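You operate a simulated robot arm through the tools that you are given. There is no shell and no other tool.

Carry out the task below with a simulated robot arm. There is one attempt and no reset: what you move stays moved.

JOB
Wipe the divider's dusty contact, then check it with the gold disc under the plate.
Fine: teal block back; earth off once the plate is on; green lamp. What is to be rubbed or washed off counts as gone when no trace of it is left.

Only the result counts: the job must be done as asked and must still hold three seconds after the hand-in. Knocking over, shifting, dropping, spilling or breaking anything else fails it.

ROBOT AND FRAMES
A 7-joint arm with a two-finger parallel gripper, fixed in place. Base frame: the origin is on the floor under the middle of its stand, x ahead of it, y to its left, z up. Lengths are in cm, angles in rad, forces in N, time in s.
It reaches about 124.7 cm from its shoulder. Its first joint turns from -2.304 to 2.304 rad. Payload 3.91 kg.
Tool frame: the origin (TCP) lies between the finger pads and is the grasp point; the fingertips stand 3 cm ahead of it; z points along the fingers, y is the line along which they close. Largest opening 11 cm; finger width 2, thickness 1; the body of the gripper, 4.8 by 11.2 cm, starts 5.5 cm behind the TCP.
Orientation is that of the tool frame in the base frame, as [roll, pitch, yaw] about the fixed x, y, z axes, in that order (R = Rz(yaw) Ry(pitch) Rx(roll)). With the fingers straight down and closing along the base's y, the tool's x points along the base's -x, its y along +y and its z along -z.

CONTROLS
- The arm moves only by the tool servo_tool. Its argument "plan" is a list of rows, each a list of 7 numbers: the shift along the base's x, y, z in m, then the turn, a rotation vector about the base's x, y, z in rad, then the gripper command, from -1 (shut) to 1 (fully open), values between in proportion. In form: [[x, y, z, wx, wy, wz, claw], ...]. A call has 1 to 20 rows; each row shifts and turns the commanded pose from where the row before left it. Each row takes 0.2 s and may step no farther than 5 cm and 0.15 rad from the row before; otherwise, or with a gripper value out of range, the whole call is refused. Where a pose cannot be reached the arm comes as near as it can. A force on the tool above 40 N (or 10 N above the force at the start of the call, whichever is more), or a blocked arm, ends the call early, and 0.2 s more pass. The fingers move at their own pace (about 10.8 cm/s each) and stop on an object; they squeeze with about 30 N. The grip force told is the motor's: it shows also when the fingers shut on nothing. Time passes only in rows, and 0.2 s behind the last, so rows that do not move let the fingers close. The reply holds the time, the measured pose of the TCP, the force on the tool along the base axes, the opening and the grip force, in the units named above and with some noise, with the torque about the TCP (base axes, N m) and any sound that the robot's microphone picked up, and new pictures: "views" is both (left out), scene, wrist or none.
- Cameras (640 x 400 px; columns grow to the right, rows downward): "scene" is fixed at [5.64, -65.51, 166.61]; the picture's right is [0.55, -0.84, 0.00], its down [-0.44, -0.29, -0.85] and it looks along [0.71, 0.47, -0.52] (base axes); focal length 329 px, centre (320, 200). "wrist" rides on the gripper at [7.2, 1.7, -10.3] in the tool frame; the picture's right is [-0.23, 0.97, 0.00], its down [-0.76, -0.18, -0.62] and it looks along [-0.61, -0.14, 0.78] (tool axes); focal length 222 px, centre (320, 200). There is no depth. A picture from a camera that has moved, and an enlarged one, comes with that camera's place and axes in the base frame and with its lens. The place of the scene camera against the robot may be out by one fixed shift of up to 1.2 cm in any direction.
- zoom(camera, box): a new picture of the part [left, top, right, bottom] of that camera's present view, enlarged. It takes no simulated time.
- finish_job(): hands the job in; it is judged then, once.

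Places have to be worked out from the pictures, the camera data and where the tool is seen. Open the gripper and draw the arm clear of the work before you hand the job in, unless the task says otherwise.

The tools are called after "Emit:" as name(argument=value, ...) on one line, values as JSON. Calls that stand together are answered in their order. servo_tool: Moves the arm, as the interface text tells. Its arguments: {"type":"object","properties":{"plan":{"type":"array","items":{"type":"array","items":{"type":"number"}}},"views":{"type":"string","enum":["both","scene","wrist","none"]}},"required":["plan"]} The other tools are called the same way: zoom (camera, box) takes an enlarged picture of a part of a camera's view; finish_job () hands the job in.

At the start:

```text
time_s: 0.0
tcp_pos: [62.1, 6.57, 127.67]
orientation: [3.141, 0.0, -3.14]
contact_force: [0.1, 0.5, 0.0]
moment: [0.0, -0.01, -0.05]
opening: 11.01
grasp_force: 0.1
```

scene: 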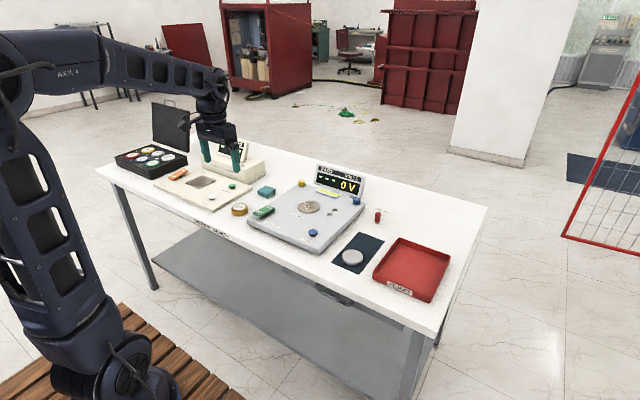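
wrist: 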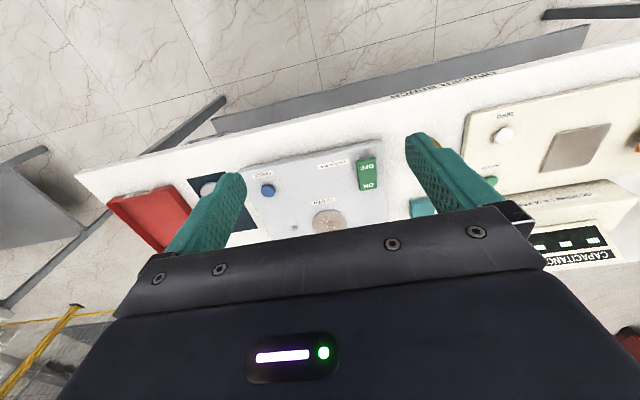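

The pictures show a bench with several devices: a disc box at left, a capacitance bench, a grey divider with a display, a dark mat with a plate, and a red tray. I zoom in on parts before moving.

Emit:
zoom(camera="scene", box=[230, 150, 390, 250])

Emit:
zoom(camera="scene", box=[100, 120, 260, 220])

Emit:
zoom(camera="scene", box=[310, 200, 470, 300])

Emit:
zoom(camera="wrist", box=[180, 120, 440, 280])

```text
4.00 times, centred on (310, 200) of scene
camera zoom: at [5.64, -65.51, 166.61], right [0.55, -0.84, 0.0], down [-0.44, -0.29, -0.85], along [0.71, 0.47, -0.52], focal length 1318 px, centre (360, 200)
```

zoom: 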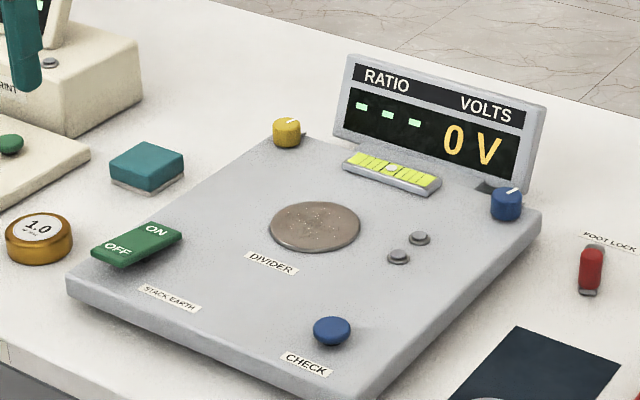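

```text
4.00 times, centred on (180, 170) of scene
camera zoom: at [5.64, -65.51, 166.61], right [0.55, -0.84, 0.0], down [-0.44, -0.29, -0.85], along [0.71, 0.47, -0.52], focal length 1318 px, centre (880, 320)
```

zoom: 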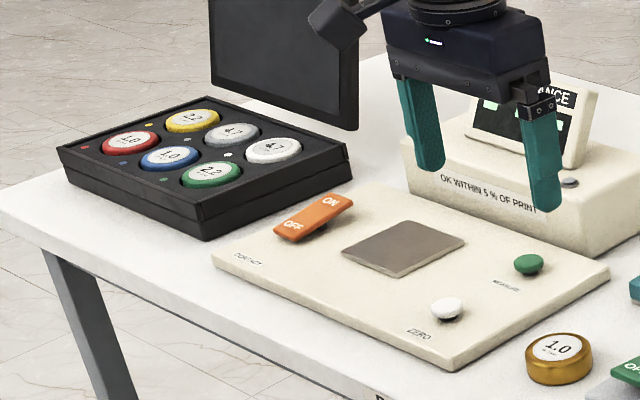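

```text
4.00 times, centred on (390, 250) of scene
camera zoom: at [5.64, -65.51, 166.61], right [0.55, -0.84, 0.0], down [-0.44, -0.29, -0.85], along [0.71, 0.47, -0.52], focal length 1318 px, centre (40, 0)
```

zoom: 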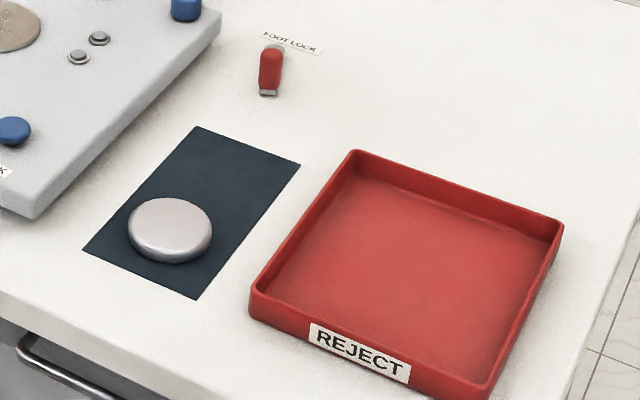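

```text
2.46 times, centred on (310, 200) of wrist
camera zoom: at [54.66, 8.29, 138.04], right [0.23, 0.97, 0.0], down [0.76, -0.18, 0.62], along [0.61, -0.14, -0.78], focal length 547 px, centre (345, 200)
```

zoom: 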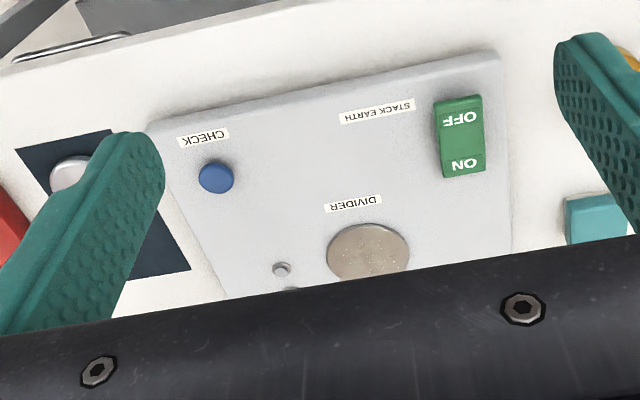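

The contact of the divider triangulates to about (97.7, 1.0, 93.9). I move the open gripper forward above the divider, staying high, for a better wrist view.

Emit:
servo_tool(plan=[[0.04, -0.01, 0, 0, 0, 0, 1], [0.04, -0.01, 0, 0, 0, 0, 1], [0.04, -0.01, -0.01, 0, 0, 0, 1], [0.04, -0.01, -0.02, 0, 0, 0, 1], [0.04, -0.01, -0.02, 0, 0, 0, 1], [0.02, -0.01, -0.02, 0, 0, 0, 1], [0, 0, 0, 0, 0, 0, 1]])

```text
time_s: 1.6
tcp_pos: [84.01, 0.57, 120.75]
orientation: [-3.141, 0.0, -3.141]
contact_force: [0.2, -0.1, 0.7]
moment: [-0.01, 0.03, -0.03]
opening: 10.99
grasp_force: 0.0
camera wrist: at [76.75, 2.31, 131.01], right [0.23, 0.97, 0.0], down [0.76, -0.18, 0.62], along [0.61, -0.14, -0.78], focal length 222 px, centre (320, 200)
```

scene: 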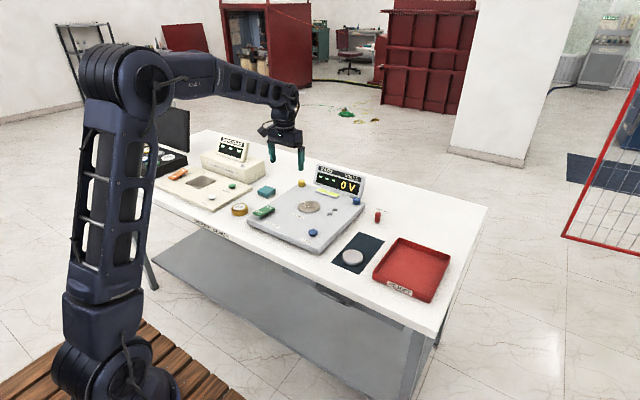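
wrist: 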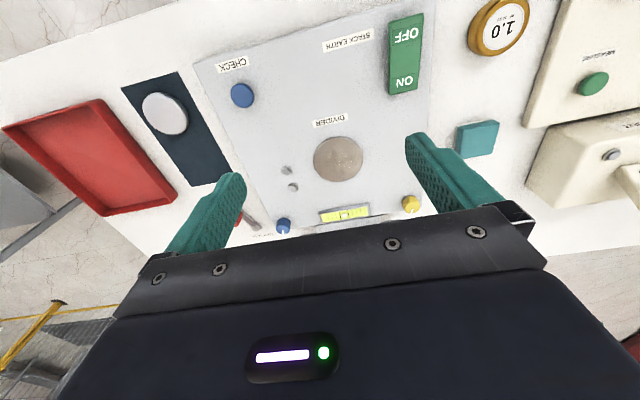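

A good overhead view. I zoom the wrist picture on the vial, the contact, the rocker, and the lamps.

Emit:
zoom(camera="wrist", box=[230, 120, 430, 245])

Emit:
zoom(camera="wrist", box=[300, 180, 380, 230])

Emit:
zoom(camera="wrist", box=[370, 0, 530, 100])

Emit:
zoom(camera="wrist", box=[120, 40, 280, 140])

Emit:
zoom(camera="scene", box=[300, 155, 380, 205])

Emit:
zoom(camera="scene", box=[225, 175, 305, 225])

```text
3.20 times, centred on (330, 182) of wrist
camera zoom: at [76.75, 2.31, 131.01], right [0.23, 0.97, 0.0], down [0.76, -0.18, 0.62], along [0.61, -0.14, -0.78], focal length 711 px, centre (288, 256)
```

zoom: 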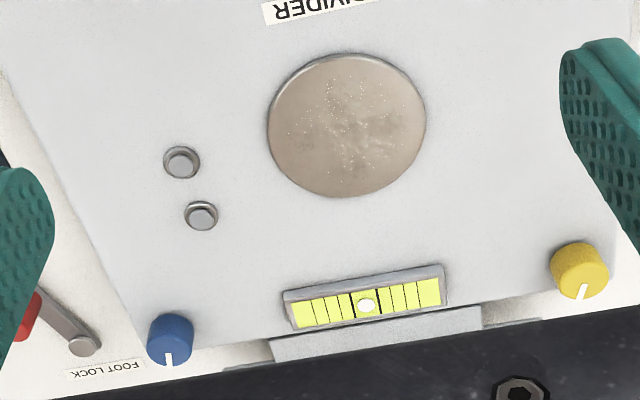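

```text
8.00 times, centred on (340, 205) of wrist
camera zoom: at [76.75, 2.31, 131.01], right [0.23, 0.97, 0.0], down [0.76, -0.18, 0.62], along [0.61, -0.14, -0.78], focal length 1777 px, centre (160, 160)
```

zoom: 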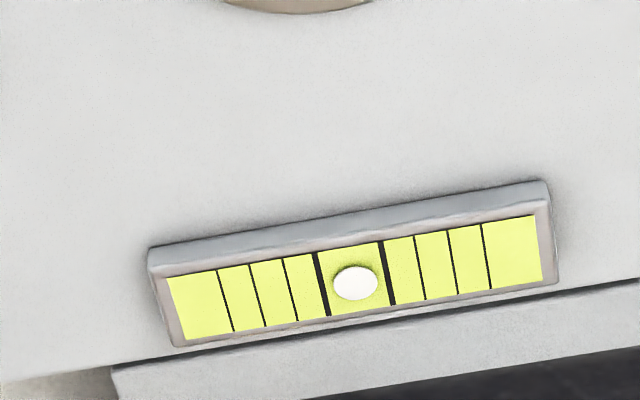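

```text
4.00 times, centred on (450, 50) of wrist
camera zoom: at [76.75, 2.31, 131.01], right [0.23, 0.97, 0.0], down [0.76, -0.18, 0.62], along [0.61, -0.14, -0.78], focal length 888 px, centre (-200, 800)
```

zoom: 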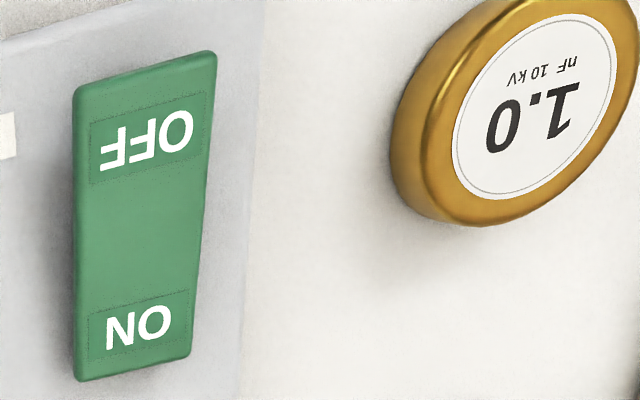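

```text
4.00 times, centred on (200, 90) of wrist
camera zoom: at [76.75, 2.31, 131.01], right [0.23, 0.97, 0.0], down [0.76, -0.18, 0.62], along [0.61, -0.14, -0.78], focal length 888 px, centre (800, 640)
```

zoom: 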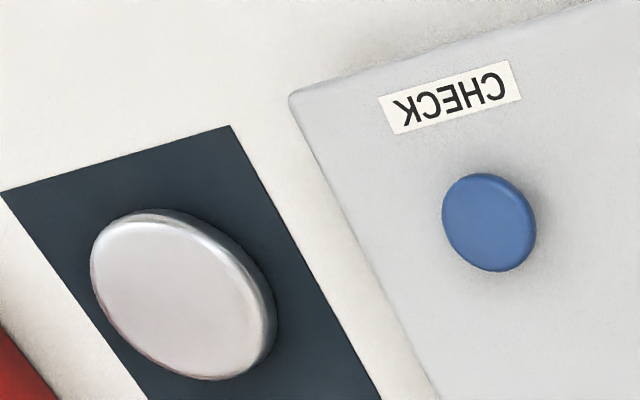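

```text
8.00 times, centred on (340, 180) of scene
camera zoom: at [5.64, -65.51, 166.61], right [0.55, -0.84, 0.0], down [-0.44, -0.29, -0.85], along [0.71, 0.47, -0.52], focal length 2635 px, centre (160, 360)
```

zoom: 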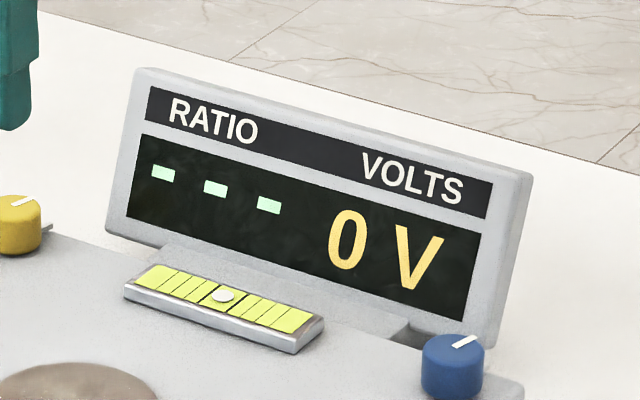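

```text
8.00 times, centred on (265, 200) of scene
camera zoom: at [5.64, -65.51, 166.61], right [0.55, -0.84, 0.0], down [-0.44, -0.29, -0.85], along [0.71, 0.47, -0.52], focal length 2635 px, centre (760, 200)
```

zoom: 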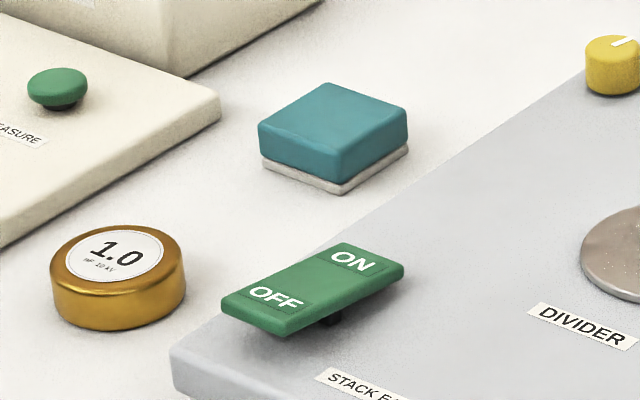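

The bubble in the vial is centred, the earth rocker's ON end is down, and the dust on the contact is visible. I move above the teal block (about 98.5, 25.3) to measure it more closely.

Emit:
servo_tool(plan=[[0.015, 0.035, -0.01, 0, 0, 0, 1], [0.015, 0.035, -0.01, 0, 0, 0, 1], [0.015, 0.035, -0.01, 0, 0, 0, 1], [0.02, 0.035, -0.015, 0, 0, 0, 1], [0.02, 0.035, -0.015, 0, 0, 0, 1], [0.02, 0.035, -0.015, 0, 0, 0, 1], [0.02, 0.035, -0.015, 0, 0, 0, 1], [0, 0, 0, 0, 0, 0, 1]])

```text
time_s: 3.4
tcp_pos: [96.44, 25.06, 111.69]
orientation: [-3.14, 0.0, 3.14]
contact_force: [0.0, 0.1, 0.0]
moment: [0.05, 0.02, 0.0]
opening: 10.99
grasp_force: 0.0
camera wrist: at [89.19, 26.78, 122.03], right [0.23, 0.97, 0.0], down [0.76, -0.18, 0.62], along [0.61, -0.14, -0.78], focal length 222 px, centre (320, 200)
```

scene: 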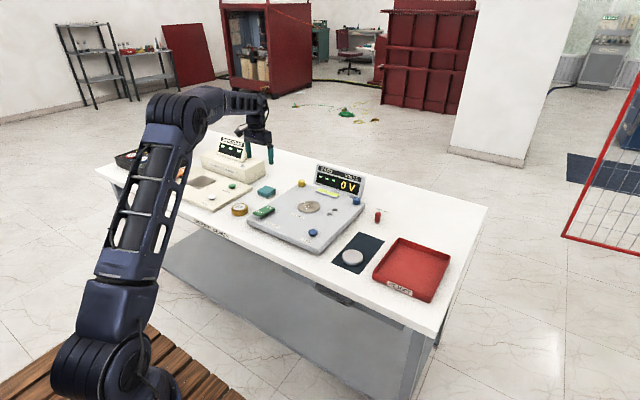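
wrist: 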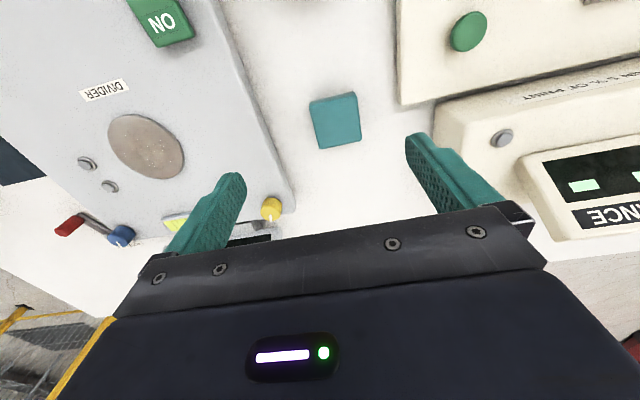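

Emit:
zoom(camera="wrist", box=[255, 70, 415, 170])

Emit:
zoom(camera="wrist", box=[70, 90, 230, 190])

```text
4.00 times, centred on (335, 120) of wrist
camera zoom: at [89.19, 26.78, 122.03], right [0.23, 0.97, 0.0], down [0.76, -0.18, 0.62], along [0.61, -0.14, -0.78], focal length 888 px, centre (260, 520)
```

zoom: 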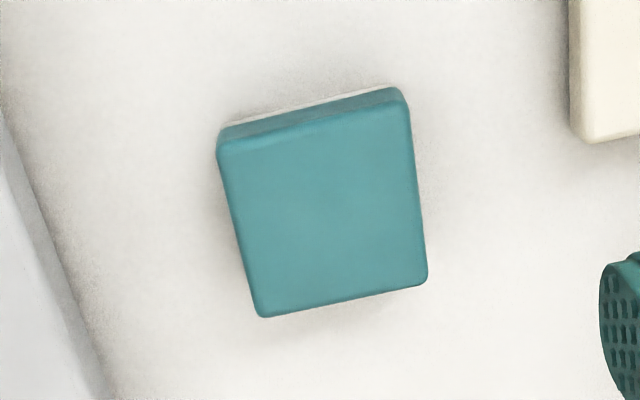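

```text
4.00 times, centred on (150, 140) of wrist
camera zoom: at [89.19, 26.78, 122.03], right [0.23, 0.97, 0.0], down [0.76, -0.18, 0.62], along [0.61, -0.14, -0.78], focal length 888 px, centre (1000, 440)
```

zoom: 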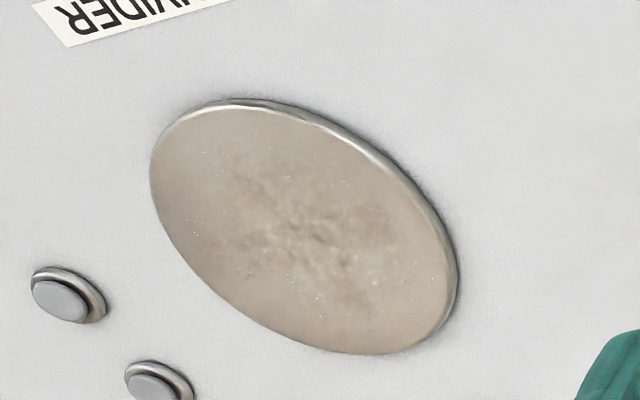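

The block's top face measures about 5.6 × 5.6 cm centred near (99.9, 26.6), top around z 92–94. I move directly above it and lower to re-triangulate its height.

Emit:
servo_tool(plan=[[0.01, 0.005, -0.025, 0, 0, 0, 1], [0.01, 0.005, -0.025, 0, 0, 0, 0.6], [0.01, 0.005, -0.025, 0, 0, 0, 0.6], [0.005, 0.001, -0.025, 0, 0, 0, 0.6], [0, 0, 0, 0, 0, 0, 0.6]])

```text
time_s: 4.6
tcp_pos: [99.79, 26.81, 101.48]
orientation: [3.141, -0.002, 3.141]
contact_force: [0.1, 0.7, 0.6]
moment: [-0.05, 0.02, 0.02]
opening: 8.8
grasp_force: 0.0
camera wrist: at [92.63, 28.5, 111.88], right [0.23, 0.97, 0.0], down [0.76, -0.18, 0.62], along [0.61, -0.14, -0.78], focal length 222 px, centre (320, 200)
```

scene: 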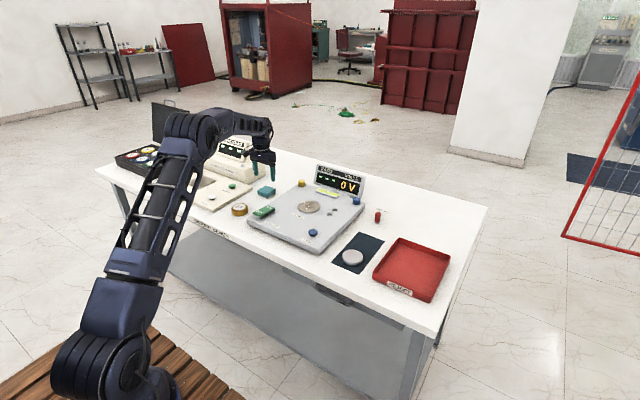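
wrist: 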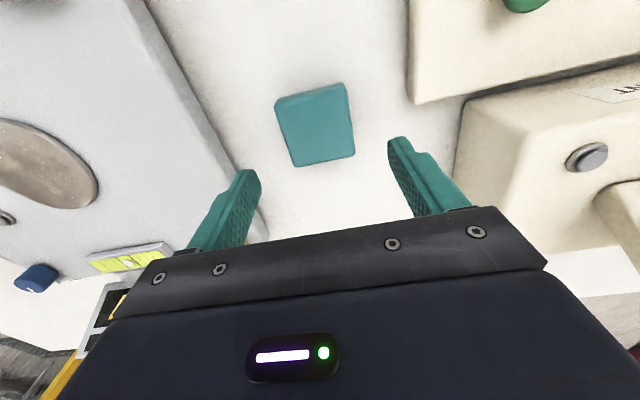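

Emit:
zoom(camera="wrist", box=[240, 70, 400, 170])

```text
4.00 times, centred on (320, 120) of wrist
camera zoom: at [92.63, 28.5, 111.88], right [0.23, 0.97, 0.0], down [0.76, -0.18, 0.62], along [0.61, -0.14, -0.78], focal length 888 px, centre (320, 520)
```

zoom: 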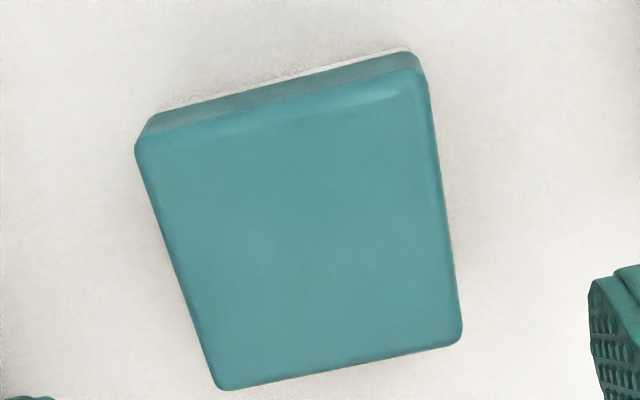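

Triangulating the two views gives block top z≈92.8, centre (100.0, 26.6), about 5.9 cm square, so the table is near z 90. I align and descend to TCP z≈93.8, then close.

Emit:
servo_tool(plan=[[0.002, -0.002, -0.025, 0, 0, 0, 0.6], [0, 0, -0.025, 0, 0, 0, 0.6], [0, 0, -0.015, 0, 0, 0, 0.6], [0, 0, -0.012, 0, 0, 0, 0.6], [0, 0, 0, 0, 0, 0, 0.6], [0, 0, 0, 0, 0, 0, 0.6]])

```text
time_s: 6.0
tcp_pos: [100.14, 26.5, 93.76]
orientation: [-3.141, 0.0, 3.14]
contact_force: [0.1, 0.1, -0.1]
moment: [0.03, 0.0, 0.04]
opening: 8.8
grasp_force: 0.0
camera wrist: at [92.86, 28.2, 104.17], right [0.23, 0.97, 0.0], down [0.76, -0.18, 0.62], along [0.61, -0.14, -0.78], focal length 222 px, centre (320, 200)
```

scene: 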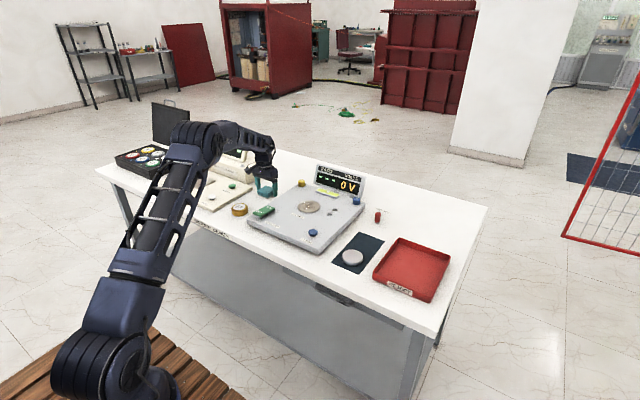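
wrist: 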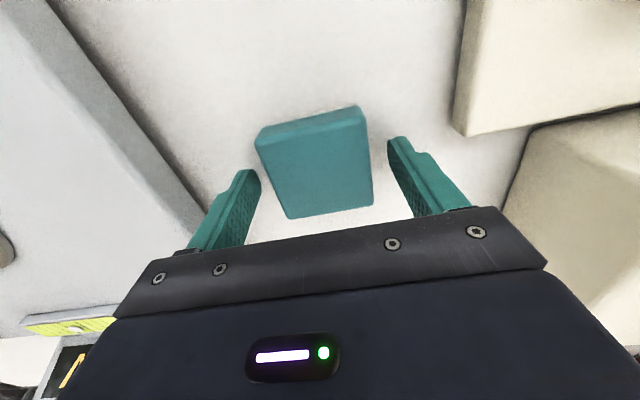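

The block sits between the fingers with no contact. I close the gripper on it.

Emit:
servo_tool(plan=[[0, 0, 0, 0, 0, 0, 0.1], [0, 0, 0, 0, 0, 0, -0.3], [0, 0, 0, 0, 0, 0, -0.5], [0, 0, 0, 0, 0, 0, -0.5]])

```text
time_s: 7.0
tcp_pos: [100.12, 26.4, 93.82]
orientation: [3.141, 0.002, -3.141]
contact_force: [0.6, 0.9, -0.5]
moment: [-0.03, 0.0, 0.05]
opening: 6.13
grasp_force: 30.6
camera wrist: at [92.86, 28.2, 104.18], right [0.23, 0.97, 0.0], down [0.76, -0.18, 0.62], along [0.61, -0.14, -0.78], focal length 222 px, centre (320, 200)
```

scene: 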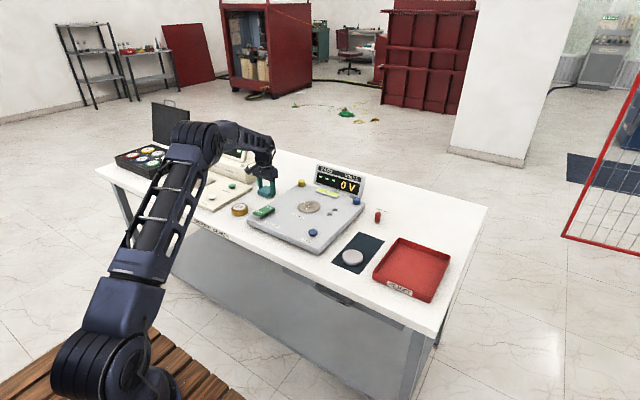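
wrist: 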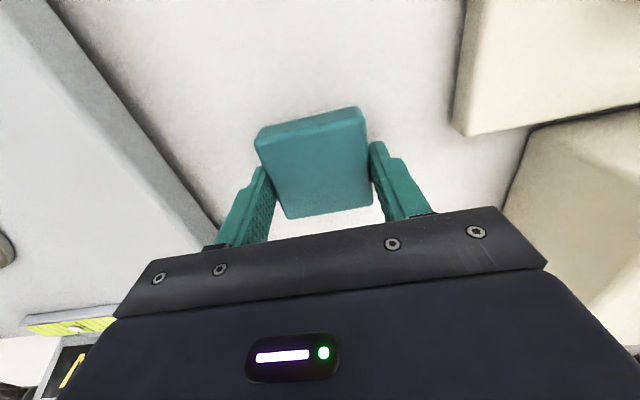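

The block is gripped (opening 6.1, 30 N); its return pose is TCP (100.1, 26.45, 93.8). I lift and carry it over the contact at about (96.6, 1.15).

Emit:
servo_tool(plan=[[0, 0, 0.03, 0, 0, 0, -0.5], [0, 0, 0.04, 0, 0, 0, -0.5], [0, 0, 0.04, 0, 0, 0, -0.5], [-0.005, -0.042, 0, 0, 0, 0, -0.5], [-0.006, -0.042, 0, 0, 0, 0, -0.5], [-0.006, -0.042, 0, 0, 0, 0, -0.5], [-0.006, -0.042, 0, 0, 0, 0, -0.5], [-0.006, -0.042, 0, 0, 0, 0, -0.5], [-0.006, -0.042, 0, 0, 0, 0, -0.5], [0, 0, 0, 0, 0, 0, -0.5]])

```text
time_s: 9.2
tcp_pos: [96.35, 1.14, 104.9]
orientation: [3.141, 0.0, 3.141]
contact_force: [0.3, -0.3, -1.2]
moment: [0.03, 0.03, 0.0]
opening: 6.14
grasp_force: 30.3
camera wrist: at [89.19, 2.96, 115.26], right [0.23, 0.97, 0.0], down [0.76, -0.18, 0.62], along [0.61, -0.14, -0.78], focal length 222 px, centre (320, 200)
```

scene: 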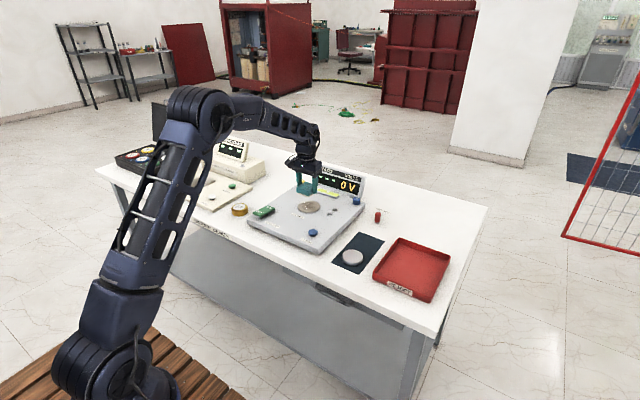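
wrist: 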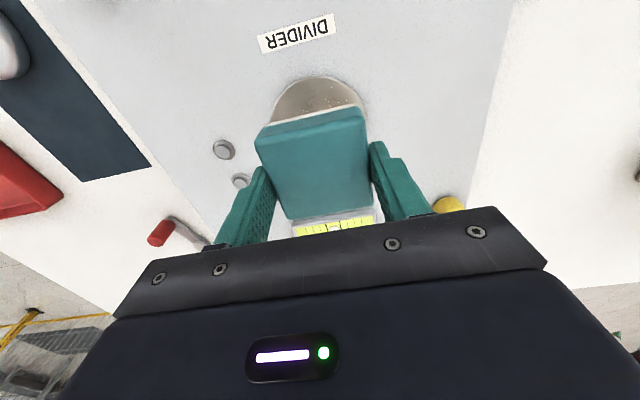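

The block is above the contact. I descend to just above it, then go on in small steps watching the force.

Emit:
servo_tool(plan=[[0.002, 0, -0.03, 0, 0, 0, -0.5], [0, 0, -0.022, 0, 0, 0, -0.5], [0, 0, -0.006, 0, 0, 0, -0.5], [0, 0, 0, 0, 0, 0, -0.5]], views="wrist")

Emit:
servo_tool(plan=[[0, 0, -0.003, 0, 0, 0, -0.5], [0, 0, 0, 0, 0, 0, -0.5]], views="none")

Emit:
servo_tool(plan=[[0, 0, -0.003, 0, 0, 0, -0.5], [0, 0, 0, 0, 0, 0, -0.5]], views="none")

```text
time_s: 10.2
tcp_pos: [97.0, 1.36, 99.22]
orientation: [3.14, 0.001, 3.141]
contact_force: [0.2, 0.1, -0.4]
moment: [0.01, -0.03, -0.01]
opening: 6.13
grasp_force: 29.8
camera wrist: at [89.55, 3.08, 109.49], right [0.23, 0.97, 0.0], down [0.76, -0.18, 0.62], along [0.61, -0.14, -0.78], focal length 222 px, centre (320, 200)
```

wrist: 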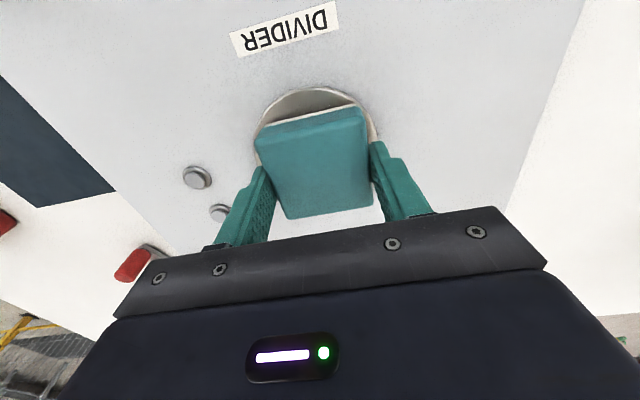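

```text
time_s: 10.8
tcp_pos: [96.74, 1.32, 98.85]
orientation: [-3.139, 0.0, -3.141]
contact_force: [-0.8, 0.4, -0.7]
moment: [0.01, 0.01, 0.01]
opening: 6.09
grasp_force: 29.9
```

```text
time_s: 11.4
tcp_pos: [96.77, 1.38, 98.67]
orientation: [-3.141, 0.001, 3.142]
contact_force: [-0.2, -1.1, -1.1]
moment: [0.02, 0.01, -0.02]
opening: 6.12
grasp_force: 30.2
```

No contact yet at z≈98.65. I continue down in 2 mm steps.

Emit:
servo_tool(plan=[[0, 0, -0.002, 0, 0, 0, -0.5], [0, 0, 0, 0, 0, 0, -0.5]], views="none")

Emit:
servo_tool(plan=[[0, 0, -0.002, 0, 0, 0, -0.5], [0, 0, 0, 0, 0, 0, -0.5]], views="none")

Emit:
servo_tool(plan=[[0, 0, -0.002, 0, 0, 0, -0.5], [0, 0, 0, 0, 0, 0, -0.5]], views="wrist")

```text
time_s: 12.0
tcp_pos: [96.92, 1.35, 98.51]
orientation: [-3.14, 0.001, -3.141]
contact_force: [-0.5, 0.7, 1.0]
moment: [-0.04, 0.07, 0.02]
opening: 6.13
grasp_force: 29.9
```

```text
time_s: 12.6
tcp_pos: [96.79, 1.24, 98.26]
orientation: [3.141, 0.003, -3.142]
contact_force: [-3.7, 0.0, 21.7]
moment: [-0.02, 0.35, 0.02]
opening: 6.14
grasp_force: 30.0
```

```text
time_s: 13.2
tcp_pos: [96.88, 1.26, 98.24]
orientation: [3.142, 0.003, -3.14]
contact_force: [3.4, -0.4, 24.2]
moment: [-0.03, -0.09, 0.02]
opening: 6.13
grasp_force: 29.8
camera wrist: at [89.53, 3.03, 108.45], right [0.23, 0.97, 0.0], down [0.76, -0.18, 0.62], along [0.61, -0.14, -0.78], focal length 222 px, centre (320, 200)
```

wrist: 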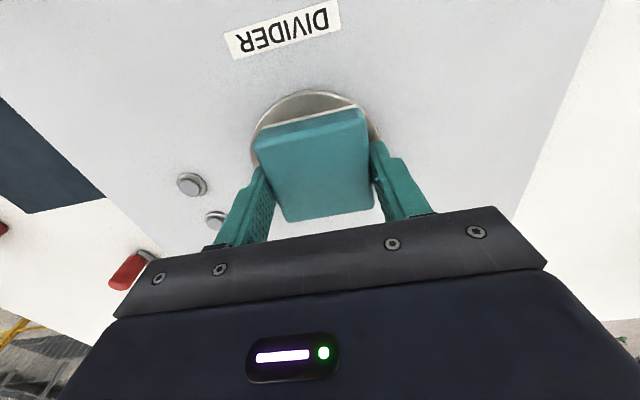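

Contact is made with ~24 N. I ease up to reduce the pressing force before rubbing.

Emit:
servo_tool(plan=[[0, 0, 0.002, 0, 0, 0, -0.5], [0, 0, 0, 0, 0, 0, -0.5]], views="none")

Emit:
servo_tool(plan=[[-0.005, 0, 0, 0, 0, 0, -0.5], [-0.005, 0, 0, 0, 0, 0, -0.5], [-0.005, 0, 0, 0, 0, 0, -0.5], [0, 0, 0, 0, 0, 0, -0.5]], views="none")

```text
time_s: 13.8
tcp_pos: [96.85, 1.29, 98.13]
orientation: [-3.142, -0.001, -3.14]
contact_force: [2.6, 0.2, 6.5]
moment: [0.04, -0.28, 0.04]
opening: 6.14
grasp_force: 29.7
```

```text
time_s: 14.8
tcp_pos: [95.3, 1.26, 98.31]
orientation: [3.141, 0.0, -3.141]
contact_force: [0.5, -0.8, -0.5]
moment: [0.0, -0.04, -0.01]
opening: 6.11
grasp_force: 29.9
```

Contact was lost after sliding, so I lower 1.5 mm and start rubbing strokes along x with force checks.

Emit:
servo_tool(plan=[[0, 0, -0.0015, 0, 0, 0, -0.5], [0, 0, 0, 0, 0, 0, -0.5]], views="none")

Emit:
servo_tool(plan=[[0.006, 0, 0, 0, 0, 0, -0.5], [0.006, 0, 0, 0, 0, 0, -0.5], [0.006, 0, 0, 0, 0, 0, -0.5], [0.006, 0, 0, 0, 0, 0, -0.5], [0.006, 0, 0, 0, 0, 0, -0.5]], views="none")

```text
time_s: 15.4
tcp_pos: [95.3, 1.28, 98.11]
orientation: [-3.141, 0.002, -3.141]
contact_force: [-0.9, -1.2, 7.8]
moment: [0.02, -0.01, -0.01]
opening: 6.12
grasp_force: 30.4
```

```text
time_s: 16.6
tcp_pos: [98.35, 1.24, 98.13]
orientation: [3.141, 0.0, -3.14]
contact_force: [-5.1, 0.4, 14.5]
moment: [0.05, -0.09, 0.03]
opening: 6.13
grasp_force: 30.0
```

Rubbing force is ~8–15 N, good. I run a raster covering the whole contact.

Emit:
servo_tool(plan=[[0, 0.01, 0, 0, 0, 0, -0.5], [0, 0.01, 0, 0, 0, 0, -0.5], [-0.01, 0, 0, 0, 0, 0, -0.5], [-0.01, 0, 0, 0, 0, 0, -0.5], [-0.01, 0, 0, 0, 0, 0, -0.5], [-0.01, 0, 0, 0, 0, 0, -0.5], [0, -0.01, 0, 0, 0, 0, -0.5], [0, -0.01, 0, 0, 0, 0, -0.5], [0.01, 0, 0, 0, 0, 0, -0.5], [0.01, 0, 0, 0, 0, 0, -0.5], [0.01, 0, 0, 0, 0, 0, -0.5], [0.01, 0, 0, 0, 0, 0, -0.5], [0, -0.01, 0, 0, 0, 0, -0.5], [0, -0.01, 0, 0, 0, 0, -0.5], [-0.01, 0, 0, 0, 0, 0, -0.5], [-0.01, 0, 0, 0, 0, 0, -0.5], [-0.01, 0, 0, 0, 0, 0, -0.5], [-0.01, 0, 0, 0, 0, 0, -0.5]], views="both")

```text
time_s: 20.4
tcp_pos: [94.4, -0.61, 98.04]
orientation: [3.141, 0.0, -3.141]
contact_force: [2.1, -1.5, 9.1]
moment: [0.05, -0.16, -0.05]
opening: 6.1
grasp_force: 30.0
camera wrist: at [87.07, 1.06, 108.44], right [0.23, 0.97, 0.0], down [0.76, -0.18, 0.62], along [0.61, -0.14, -0.78], focal length 222 px, centre (320, 200)
```

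scene: 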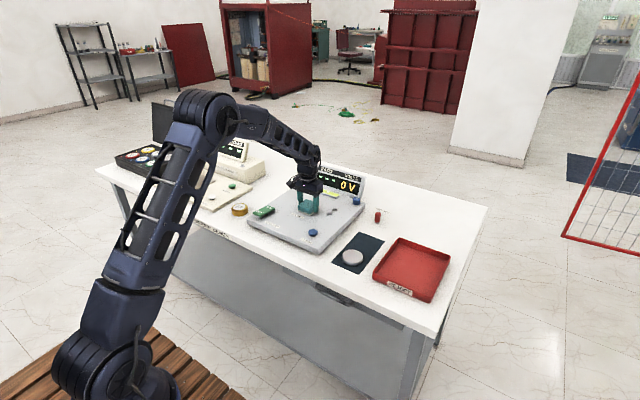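
wrist: 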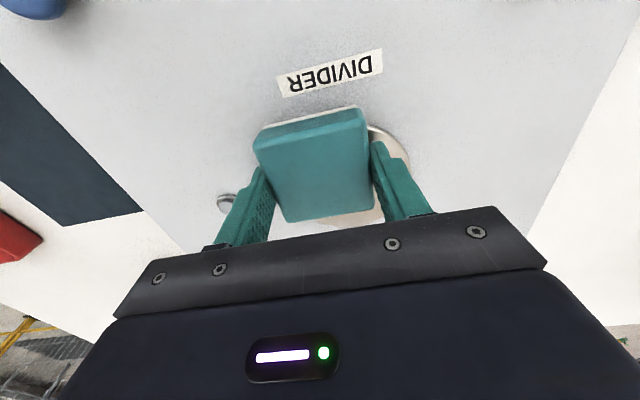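

Continuing with cross strokes along y over the full disc, holding the same pressing height.

Emit:
servo_tool(plan=[[0, 0.012, 0, 0, 0, 0, -0.5], [0, 0.012, 0, 0, 0, 0, -0.5], [0, 0.012, 0, 0, 0, 0, -0.5], [0.012, 0, 0, 0, 0, 0, -0.5], [0, -0.012, 0, 0, 0, 0, -0.5], [0, -0.012, 0, 0, 0, 0, -0.5], [0, -0.012, 0, 0, 0, 0, -0.5], [0.012, 0, 0, 0, 0, 0, -0.5], [0, 0.012, 0, 0, 0, 0, -0.5], [0, 0.012, 0, 0, 0, 0, -0.5], [0, 0.012, 0, 0, 0, 0, -0.5], [0.012, 0, 0, 0, 0, 0, -0.5], [0, -0.012, 0, 0, 0, 0, -0.5], [0, -0.012, 0, 0, 0, 0, -0.5], [0, -0.012, 0, 0, 0, 0, -0.5], [0.008, 0, 0, 0, 0, 0, -0.5], [0, 0.012, 0, 0, 0, 0, -0.5], [0, 0.012, 0, 0, 0, 0, -0.5], [0, 0.012, 0, 0, 0, 0, -0.5]], views="wrist")

```text
time_s: 24.4
tcp_pos: [98.68, 2.75, 98.14]
orientation: [-3.139, 0.0, -3.141]
contact_force: [-0.4, -3.0, 11.2]
moment: [-0.16, -0.06, 0.03]
opening: 6.12
grasp_force: 29.6
camera wrist: at [91.44, 4.55, 108.43], right [0.23, 0.97, 0.0], down [0.76, -0.18, 0.62], along [0.61, -0.14, -0.78], focal length 222 px, centre (320, 200)
```

wrist: 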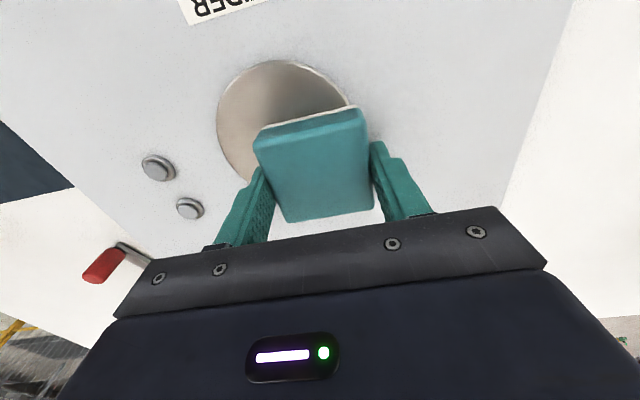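

The exposed part looks clean. I lift off and shift back to inspect the whole contact.

Emit:
servo_tool(plan=[[0, 0, 0.03, 0, 0, 0, -0.5], [0, 0, 0.04, 0, 0, 0, -0.5], [0, 0.04, 0.02, 0, 0, 0, -0.5], [0, 0.04, 0.02, 0, 0, 0, -0.5], [0, 0.04, 0, 0, 0, 0, -0.5], [0, 0, 0, 0, 0, 0, -0.5]])

Emit:
zoom(camera="scene", box=[285, 190, 345, 228])

Emit:
zoom(camera="wrist", box=[100, 80, 260, 180])

```text
time_s: 25.8
tcp_pos: [98.72, 14.92, 109.1]
orientation: [3.141, 0.0, -3.141]
contact_force: [-0.1, -0.7, -1.7]
moment: [0.0, 0.01, 0.0]
opening: 6.13
grasp_force: 30.6
camera wrist: at [91.37, 16.69, 119.44], right [0.23, 0.97, 0.0], down [0.76, -0.18, 0.62], along [0.61, -0.14, -0.78], focal length 222 px, centre (320, 200)
```

scene: 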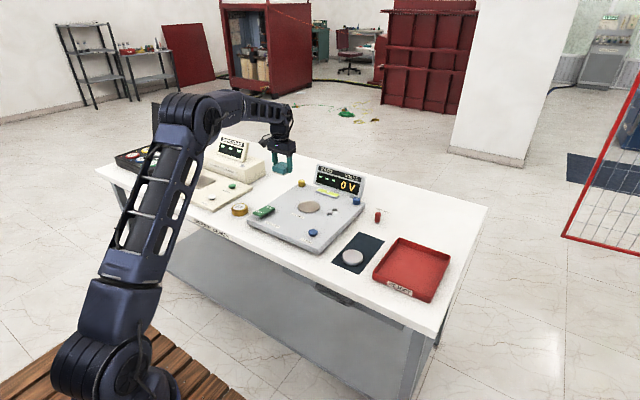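
wrist: 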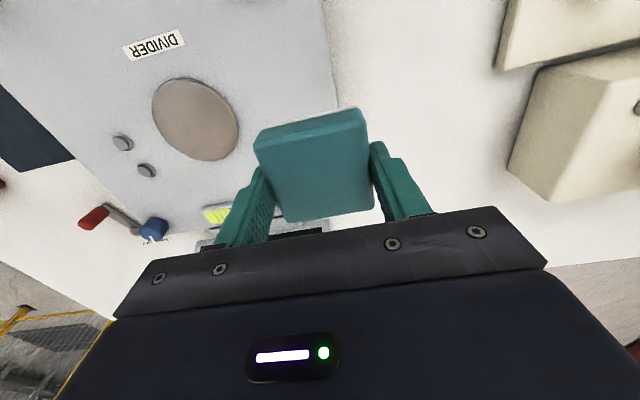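

```text
10.53 times, centred on (315, 209) of scene
camera zoom: at [5.64, -65.51, 166.61], right [0.55, -0.84, 0.0], down [-0.44, -0.29, -0.85], along [0.71, 0.47, -0.52], focal length 3467 px, centre (373, 105)
```

zoom: 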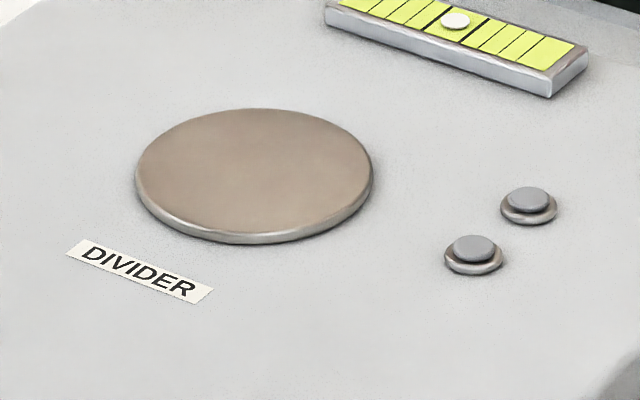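

```text
4.00 times, centred on (180, 130) of wrist
camera zoom: at [91.37, 16.69, 119.44], right [0.23, 0.97, 0.0], down [0.76, -0.18, 0.62], along [0.61, -0.14, -0.78], focal length 888 px, centre (880, 480)
```

zoom: 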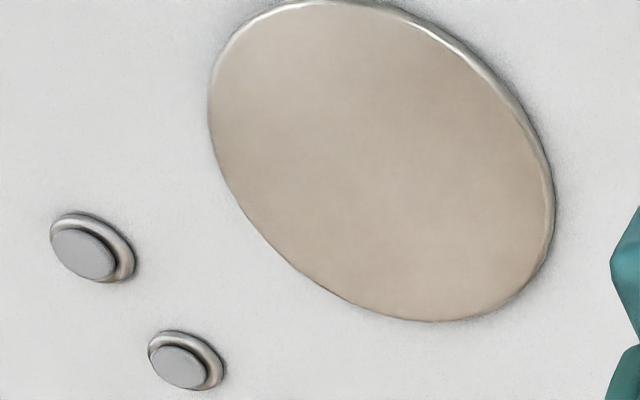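

Contact looks free of dust. I zoom tighter to be sure no trace remains before returning the block.

Emit:
zoom(camera="scene", box=[296, 198, 324, 216])

Emit:
zoom(camera="wrist", box=[145, 75, 245, 165])

```text
16.00 times, centred on (310, 207) of scene
camera zoom: at [5.64, -65.51, 166.61], right [0.55, -0.84, 0.0], down [-0.44, -0.29, -0.85], along [0.71, 0.47, -0.52], focal length 5270 px, centre (480, 88)
```

zoom: 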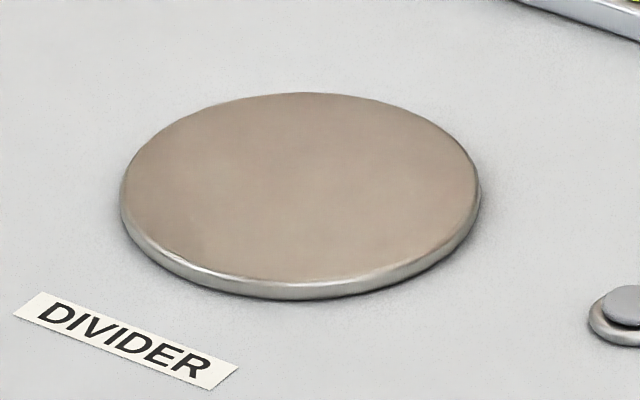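

```text
4.44 times, centred on (195, 120) of wrist
camera zoom: at [91.37, 16.69, 119.44], right [0.23, 0.97, 0.0], down [0.76, -0.18, 0.62], along [0.61, -0.14, -0.78], focal length 987 px, centre (876, 556)
```

zoom: 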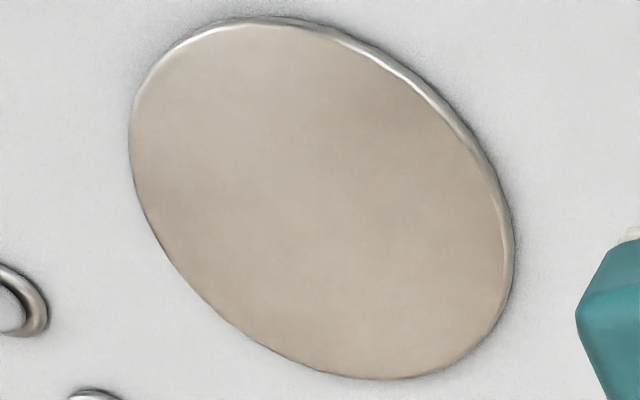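

The contact is clean. I carry the block back to its place at TCP (100.1, 26.45) and lower it.

Emit:
servo_tool(plan=[[0.005, 0.04, 0, 0, 0, 0, -0.5], [0.005, 0.04, 0, 0, 0, 0, -0.5], [0.004, 0.035, 0, 0, 0, 0, -0.5], [0, 0, -0.04, 0, 0, 0, -0.5], [0, 0, -0.04, 0, 0, 0, -0.5], [0, 0, -0.04, 0, 0, 0, -0.5], [0, 0, -0.02, 0, 0, 0, -0.5], [0, 0, 0, 0, 0, 0, -0.5], [0, 0, 0, 0, 0, 0, -0.5]], views="wrist")

```text
time_s: 27.8
tcp_pos: [100.19, 26.48, 95.3]
orientation: [3.141, 0.0, 3.141]
contact_force: [-0.8, 0.6, -1.7]
moment: [0.02, -0.01, 0.01]
opening: 6.12
grasp_force: 29.8
camera wrist: at [92.9, 28.21, 105.41], right [0.23, 0.97, 0.0], down [0.76, -0.18, 0.62], along [0.61, -0.14, -0.78], focal length 222 px, centre (320, 200)
```

wrist: 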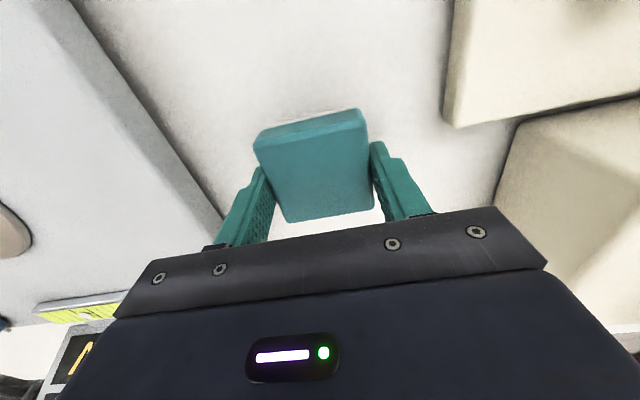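

About 1.4 cm above the original height. I lower until the table is felt.

Emit:
servo_tool(plan=[[0, 0, -0.006, 0, 0, 0, -0.5], [0, 0, -0.004, 0, 0, 0, -0.5], [0, 0, 0, 0, 0, 0, -0.5]], views="none")

Emit:
servo_tool(plan=[[0, 0, -0.002, 0, 0, 0, -0.5], [0, 0, 0, 0, 0, 0, -0.5]], views="none")

```text
time_s: 28.6
tcp_pos: [100.18, 26.48, 94.07]
orientation: [3.141, 0.001, 3.14]
contact_force: [-1.2, 0.0, -0.7]
moment: [-0.05, 0.01, -0.01]
opening: 6.11
grasp_force: 30.6
```

```text
time_s: 29.2
tcp_pos: [100.12, 26.4, 93.91]
orientation: [-3.141, 0.001, 3.141]
contact_force: [0.1, 0.0, -0.7]
moment: [-0.03, 0.04, 0.01]
opening: 6.14
grasp_force: 29.8
```

Emit:
servo_tool(plan=[[0, 0, -0.001, 0, 0, 0, -0.5], [0, 0, 0, 0, 0, 0, -0.5]], views="none")

Emit:
servo_tool(plan=[[0, 0, -0.001, 0, 0, 0, -0.5], [0, 0, 0, 0, 0, 0, -0.5]], views="none")

```text
time_s: 29.8
tcp_pos: [100.23, 26.34, 93.7]
orientation: [3.141, -0.001, -3.14]
contact_force: [-0.5, 0.3, -0.9]
moment: [0.02, 0.01, 0.0]
opening: 6.14
grasp_force: 30.5
```

```text
time_s: 30.4
tcp_pos: [100.18, 26.28, 93.61]
orientation: [-3.142, -0.001, -3.141]
contact_force: [-0.8, -0.3, -1.6]
moment: [0.0, 0.01, -0.03]
opening: 6.12
grasp_force: 30.1
```

Still hanging free (the block probably slid up slightly in the grip while rubbing), so I lower further in 1 mm steps.

Emit:
servo_tool(plan=[[0, 0, -0.001, 0, 0, 0, -0.5], [0, 0, 0, 0, 0, 0, -0.5]], views="none")

Emit:
servo_tool(plan=[[0, 0, -0.001, 0, 0, 0, -0.5], [0, 0, 0, 0, 0, 0, -0.5]], views="none")

Emit:
servo_tool(plan=[[0, 0, -0.001, 0, 0, 0, -0.5], [0, 0, 0, 0, 0, 0, -0.5]], views="wrist")

```text
time_s: 31.0
tcp_pos: [100.08, 26.42, 93.55]
orientation: [-3.141, 0.0, 3.141]
contact_force: [-1.0, -0.3, -0.3]
moment: [0.01, -0.05, 0.0]
opening: 6.11
grasp_force: 29.7
```

```text
time_s: 31.6
tcp_pos: [100.21, 26.35, 93.58]
orientation: [-3.141, -0.001, -3.141]
contact_force: [-0.5, 0.8, 6.9]
moment: [0.02, 0.08, -0.01]
opening: 6.12
grasp_force: 30.2
```

```text
time_s: 32.2
tcp_pos: [100.13, 26.39, 93.52]
orientation: [-3.14, 0.002, 3.142]
contact_force: [1.9, 3.8, 16.0]
moment: [0.03, 0.18, -0.01]
opening: 6.12
grasp_force: 29.4
camera wrist: at [92.82, 28.09, 103.83], right [0.23, 0.97, 0.0], down [0.76, -0.18, 0.62], along [0.61, -0.14, -0.78], focal length 222 px, centre (320, 200)
```

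wrist: 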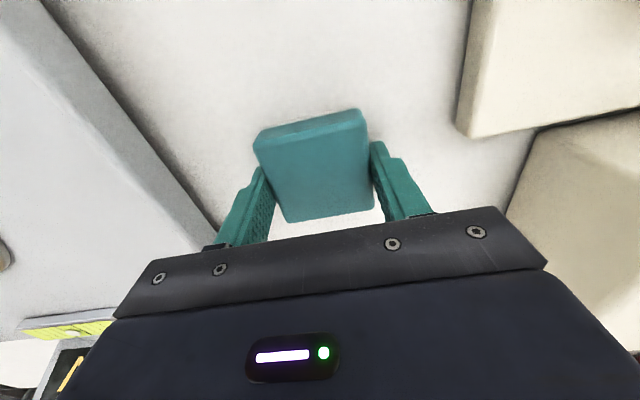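

The block is down on the table (16 N). I ease 1 mm, open, and lift away.

Emit:
servo_tool(plan=[[0, 0, 0.0015, 0, 0, 0, -0.3], [0, 0, 0, 0, 0, 0, 0.3], [0, 0, 0, 0, 0, 0, 0.6], [0, 0, 0, 0, 0, 0, 0.6], [0, 0, 0.03, 0, 0, 0, 0.6], [0, 0, 0.04, 0, 0, 0, 0.6], [0, 0, 0.04, 0, 0, 0, 0.6], [0, 0, 0.04, 0, 0, 0, 0.6], [0, 0, 0, 0, 0, 0, 0.6]])

Emit:
zoom(camera="scene", box=[225, 175, 305, 225])

```text
time_s: 34.2
tcp_pos: [100.11, 26.41, 108.49]
orientation: [3.141, 0.001, 3.14]
contact_force: [0.3, 0.3, 0.0]
moment: [-0.03, 0.0, -0.04]
opening: 8.82
grasp_force: 0.1
camera wrist: at [92.85, 28.14, 118.8], right [0.23, 0.97, 0.0], down [0.76, -0.18, 0.62], along [0.61, -0.14, -0.78], focal length 222 px, centre (320, 200)
```

scene: 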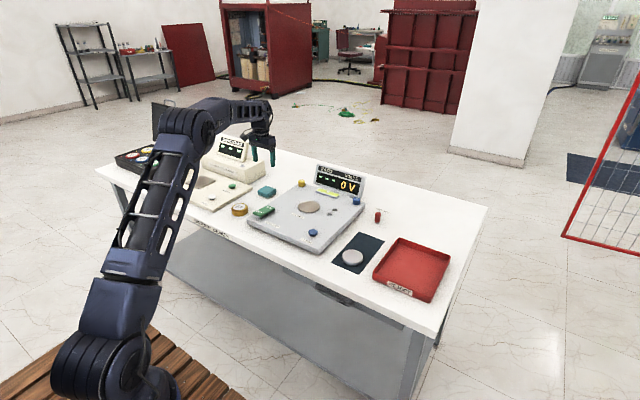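
wrist: 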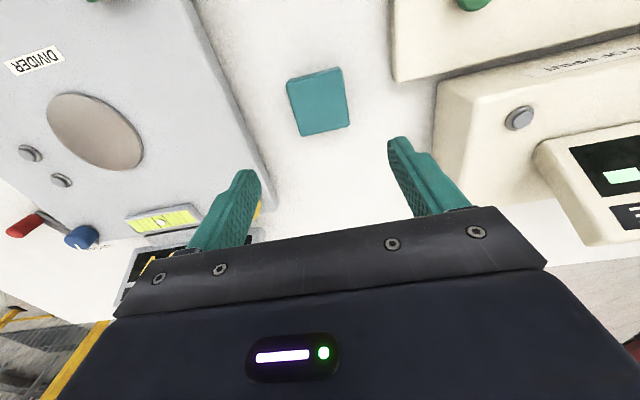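

```text
8.00 times, centred on (265, 200) of scene
camera zoom: at [5.64, -65.51, 166.61], right [0.55, -0.84, 0.0], down [-0.44, -0.29, -0.85], along [0.71, 0.47, -0.52], focal length 2635 px, centre (760, 200)
```

zoom: 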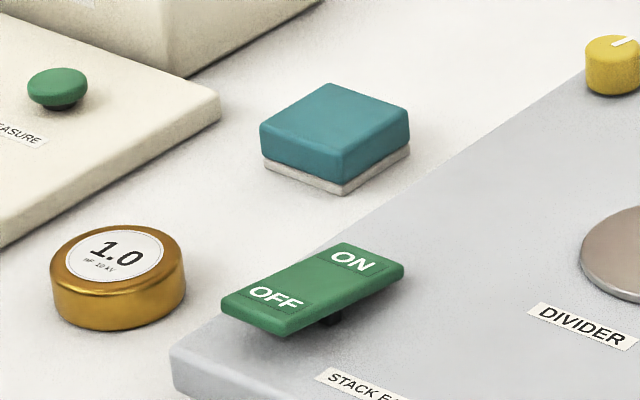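

The block is back in its place within about 1 mm. Next is the gold disc at about (83, 26.4); I move above it for a closer measurement.

Emit:
servo_tool(plan=[[-0.043, 0, 0, 0, 0, 0, 0.6], [-0.043, 0, -0.005, 0, 0, 0, 0.6], [-0.043, 0, -0.01, 0, 0, 0, 0.6], [-0.042, 0, -0.02, 0, 0, 0, 0.6], [0, 0, 0, 0, 0, 0, 0.6]], views="wrist")

Emit:
zoom(camera="wrist", box=[240, 60, 400, 160])

```text
time_s: 35.4
tcp_pos: [83.15, 26.5, 104.67]
orientation: [-3.141, -0.002, 3.141]
contact_force: [0.2, 1.1, 0.0]
moment: [0.01, 0.02, 0.0]
opening: 8.82
grasp_force: 0.1
camera wrist: at [75.89, 28.19, 115.06], right [0.23, 0.97, 0.0], down [0.76, -0.18, 0.62], along [0.61, -0.14, -0.78], focal length 222 px, centre (320, 200)
```

wrist: 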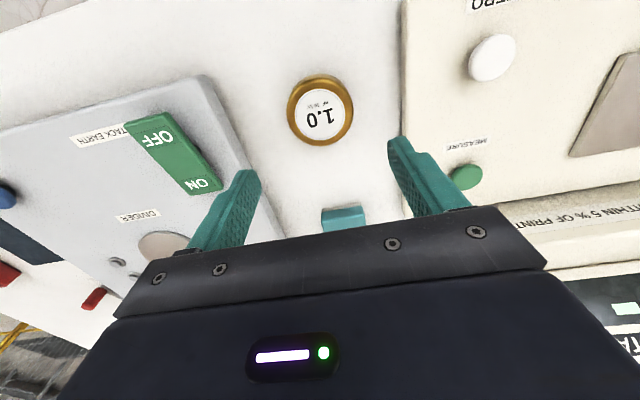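

```text
4.00 times, centred on (320, 110) of wrist
camera zoom: at [75.89, 28.19, 115.06], right [0.23, 0.97, 0.0], down [0.76, -0.18, 0.62], along [0.61, -0.14, -0.78], focal length 888 px, centre (320, 560)
```

zoom: 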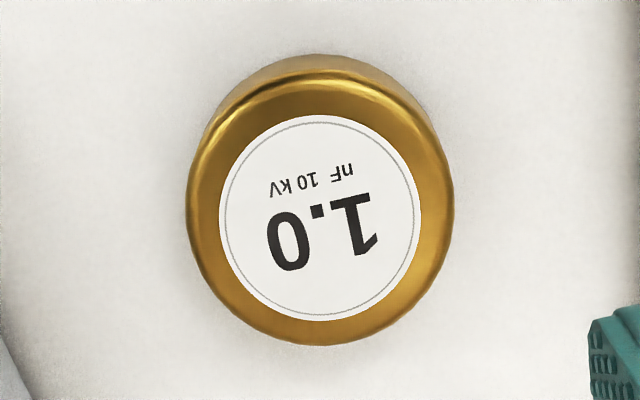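

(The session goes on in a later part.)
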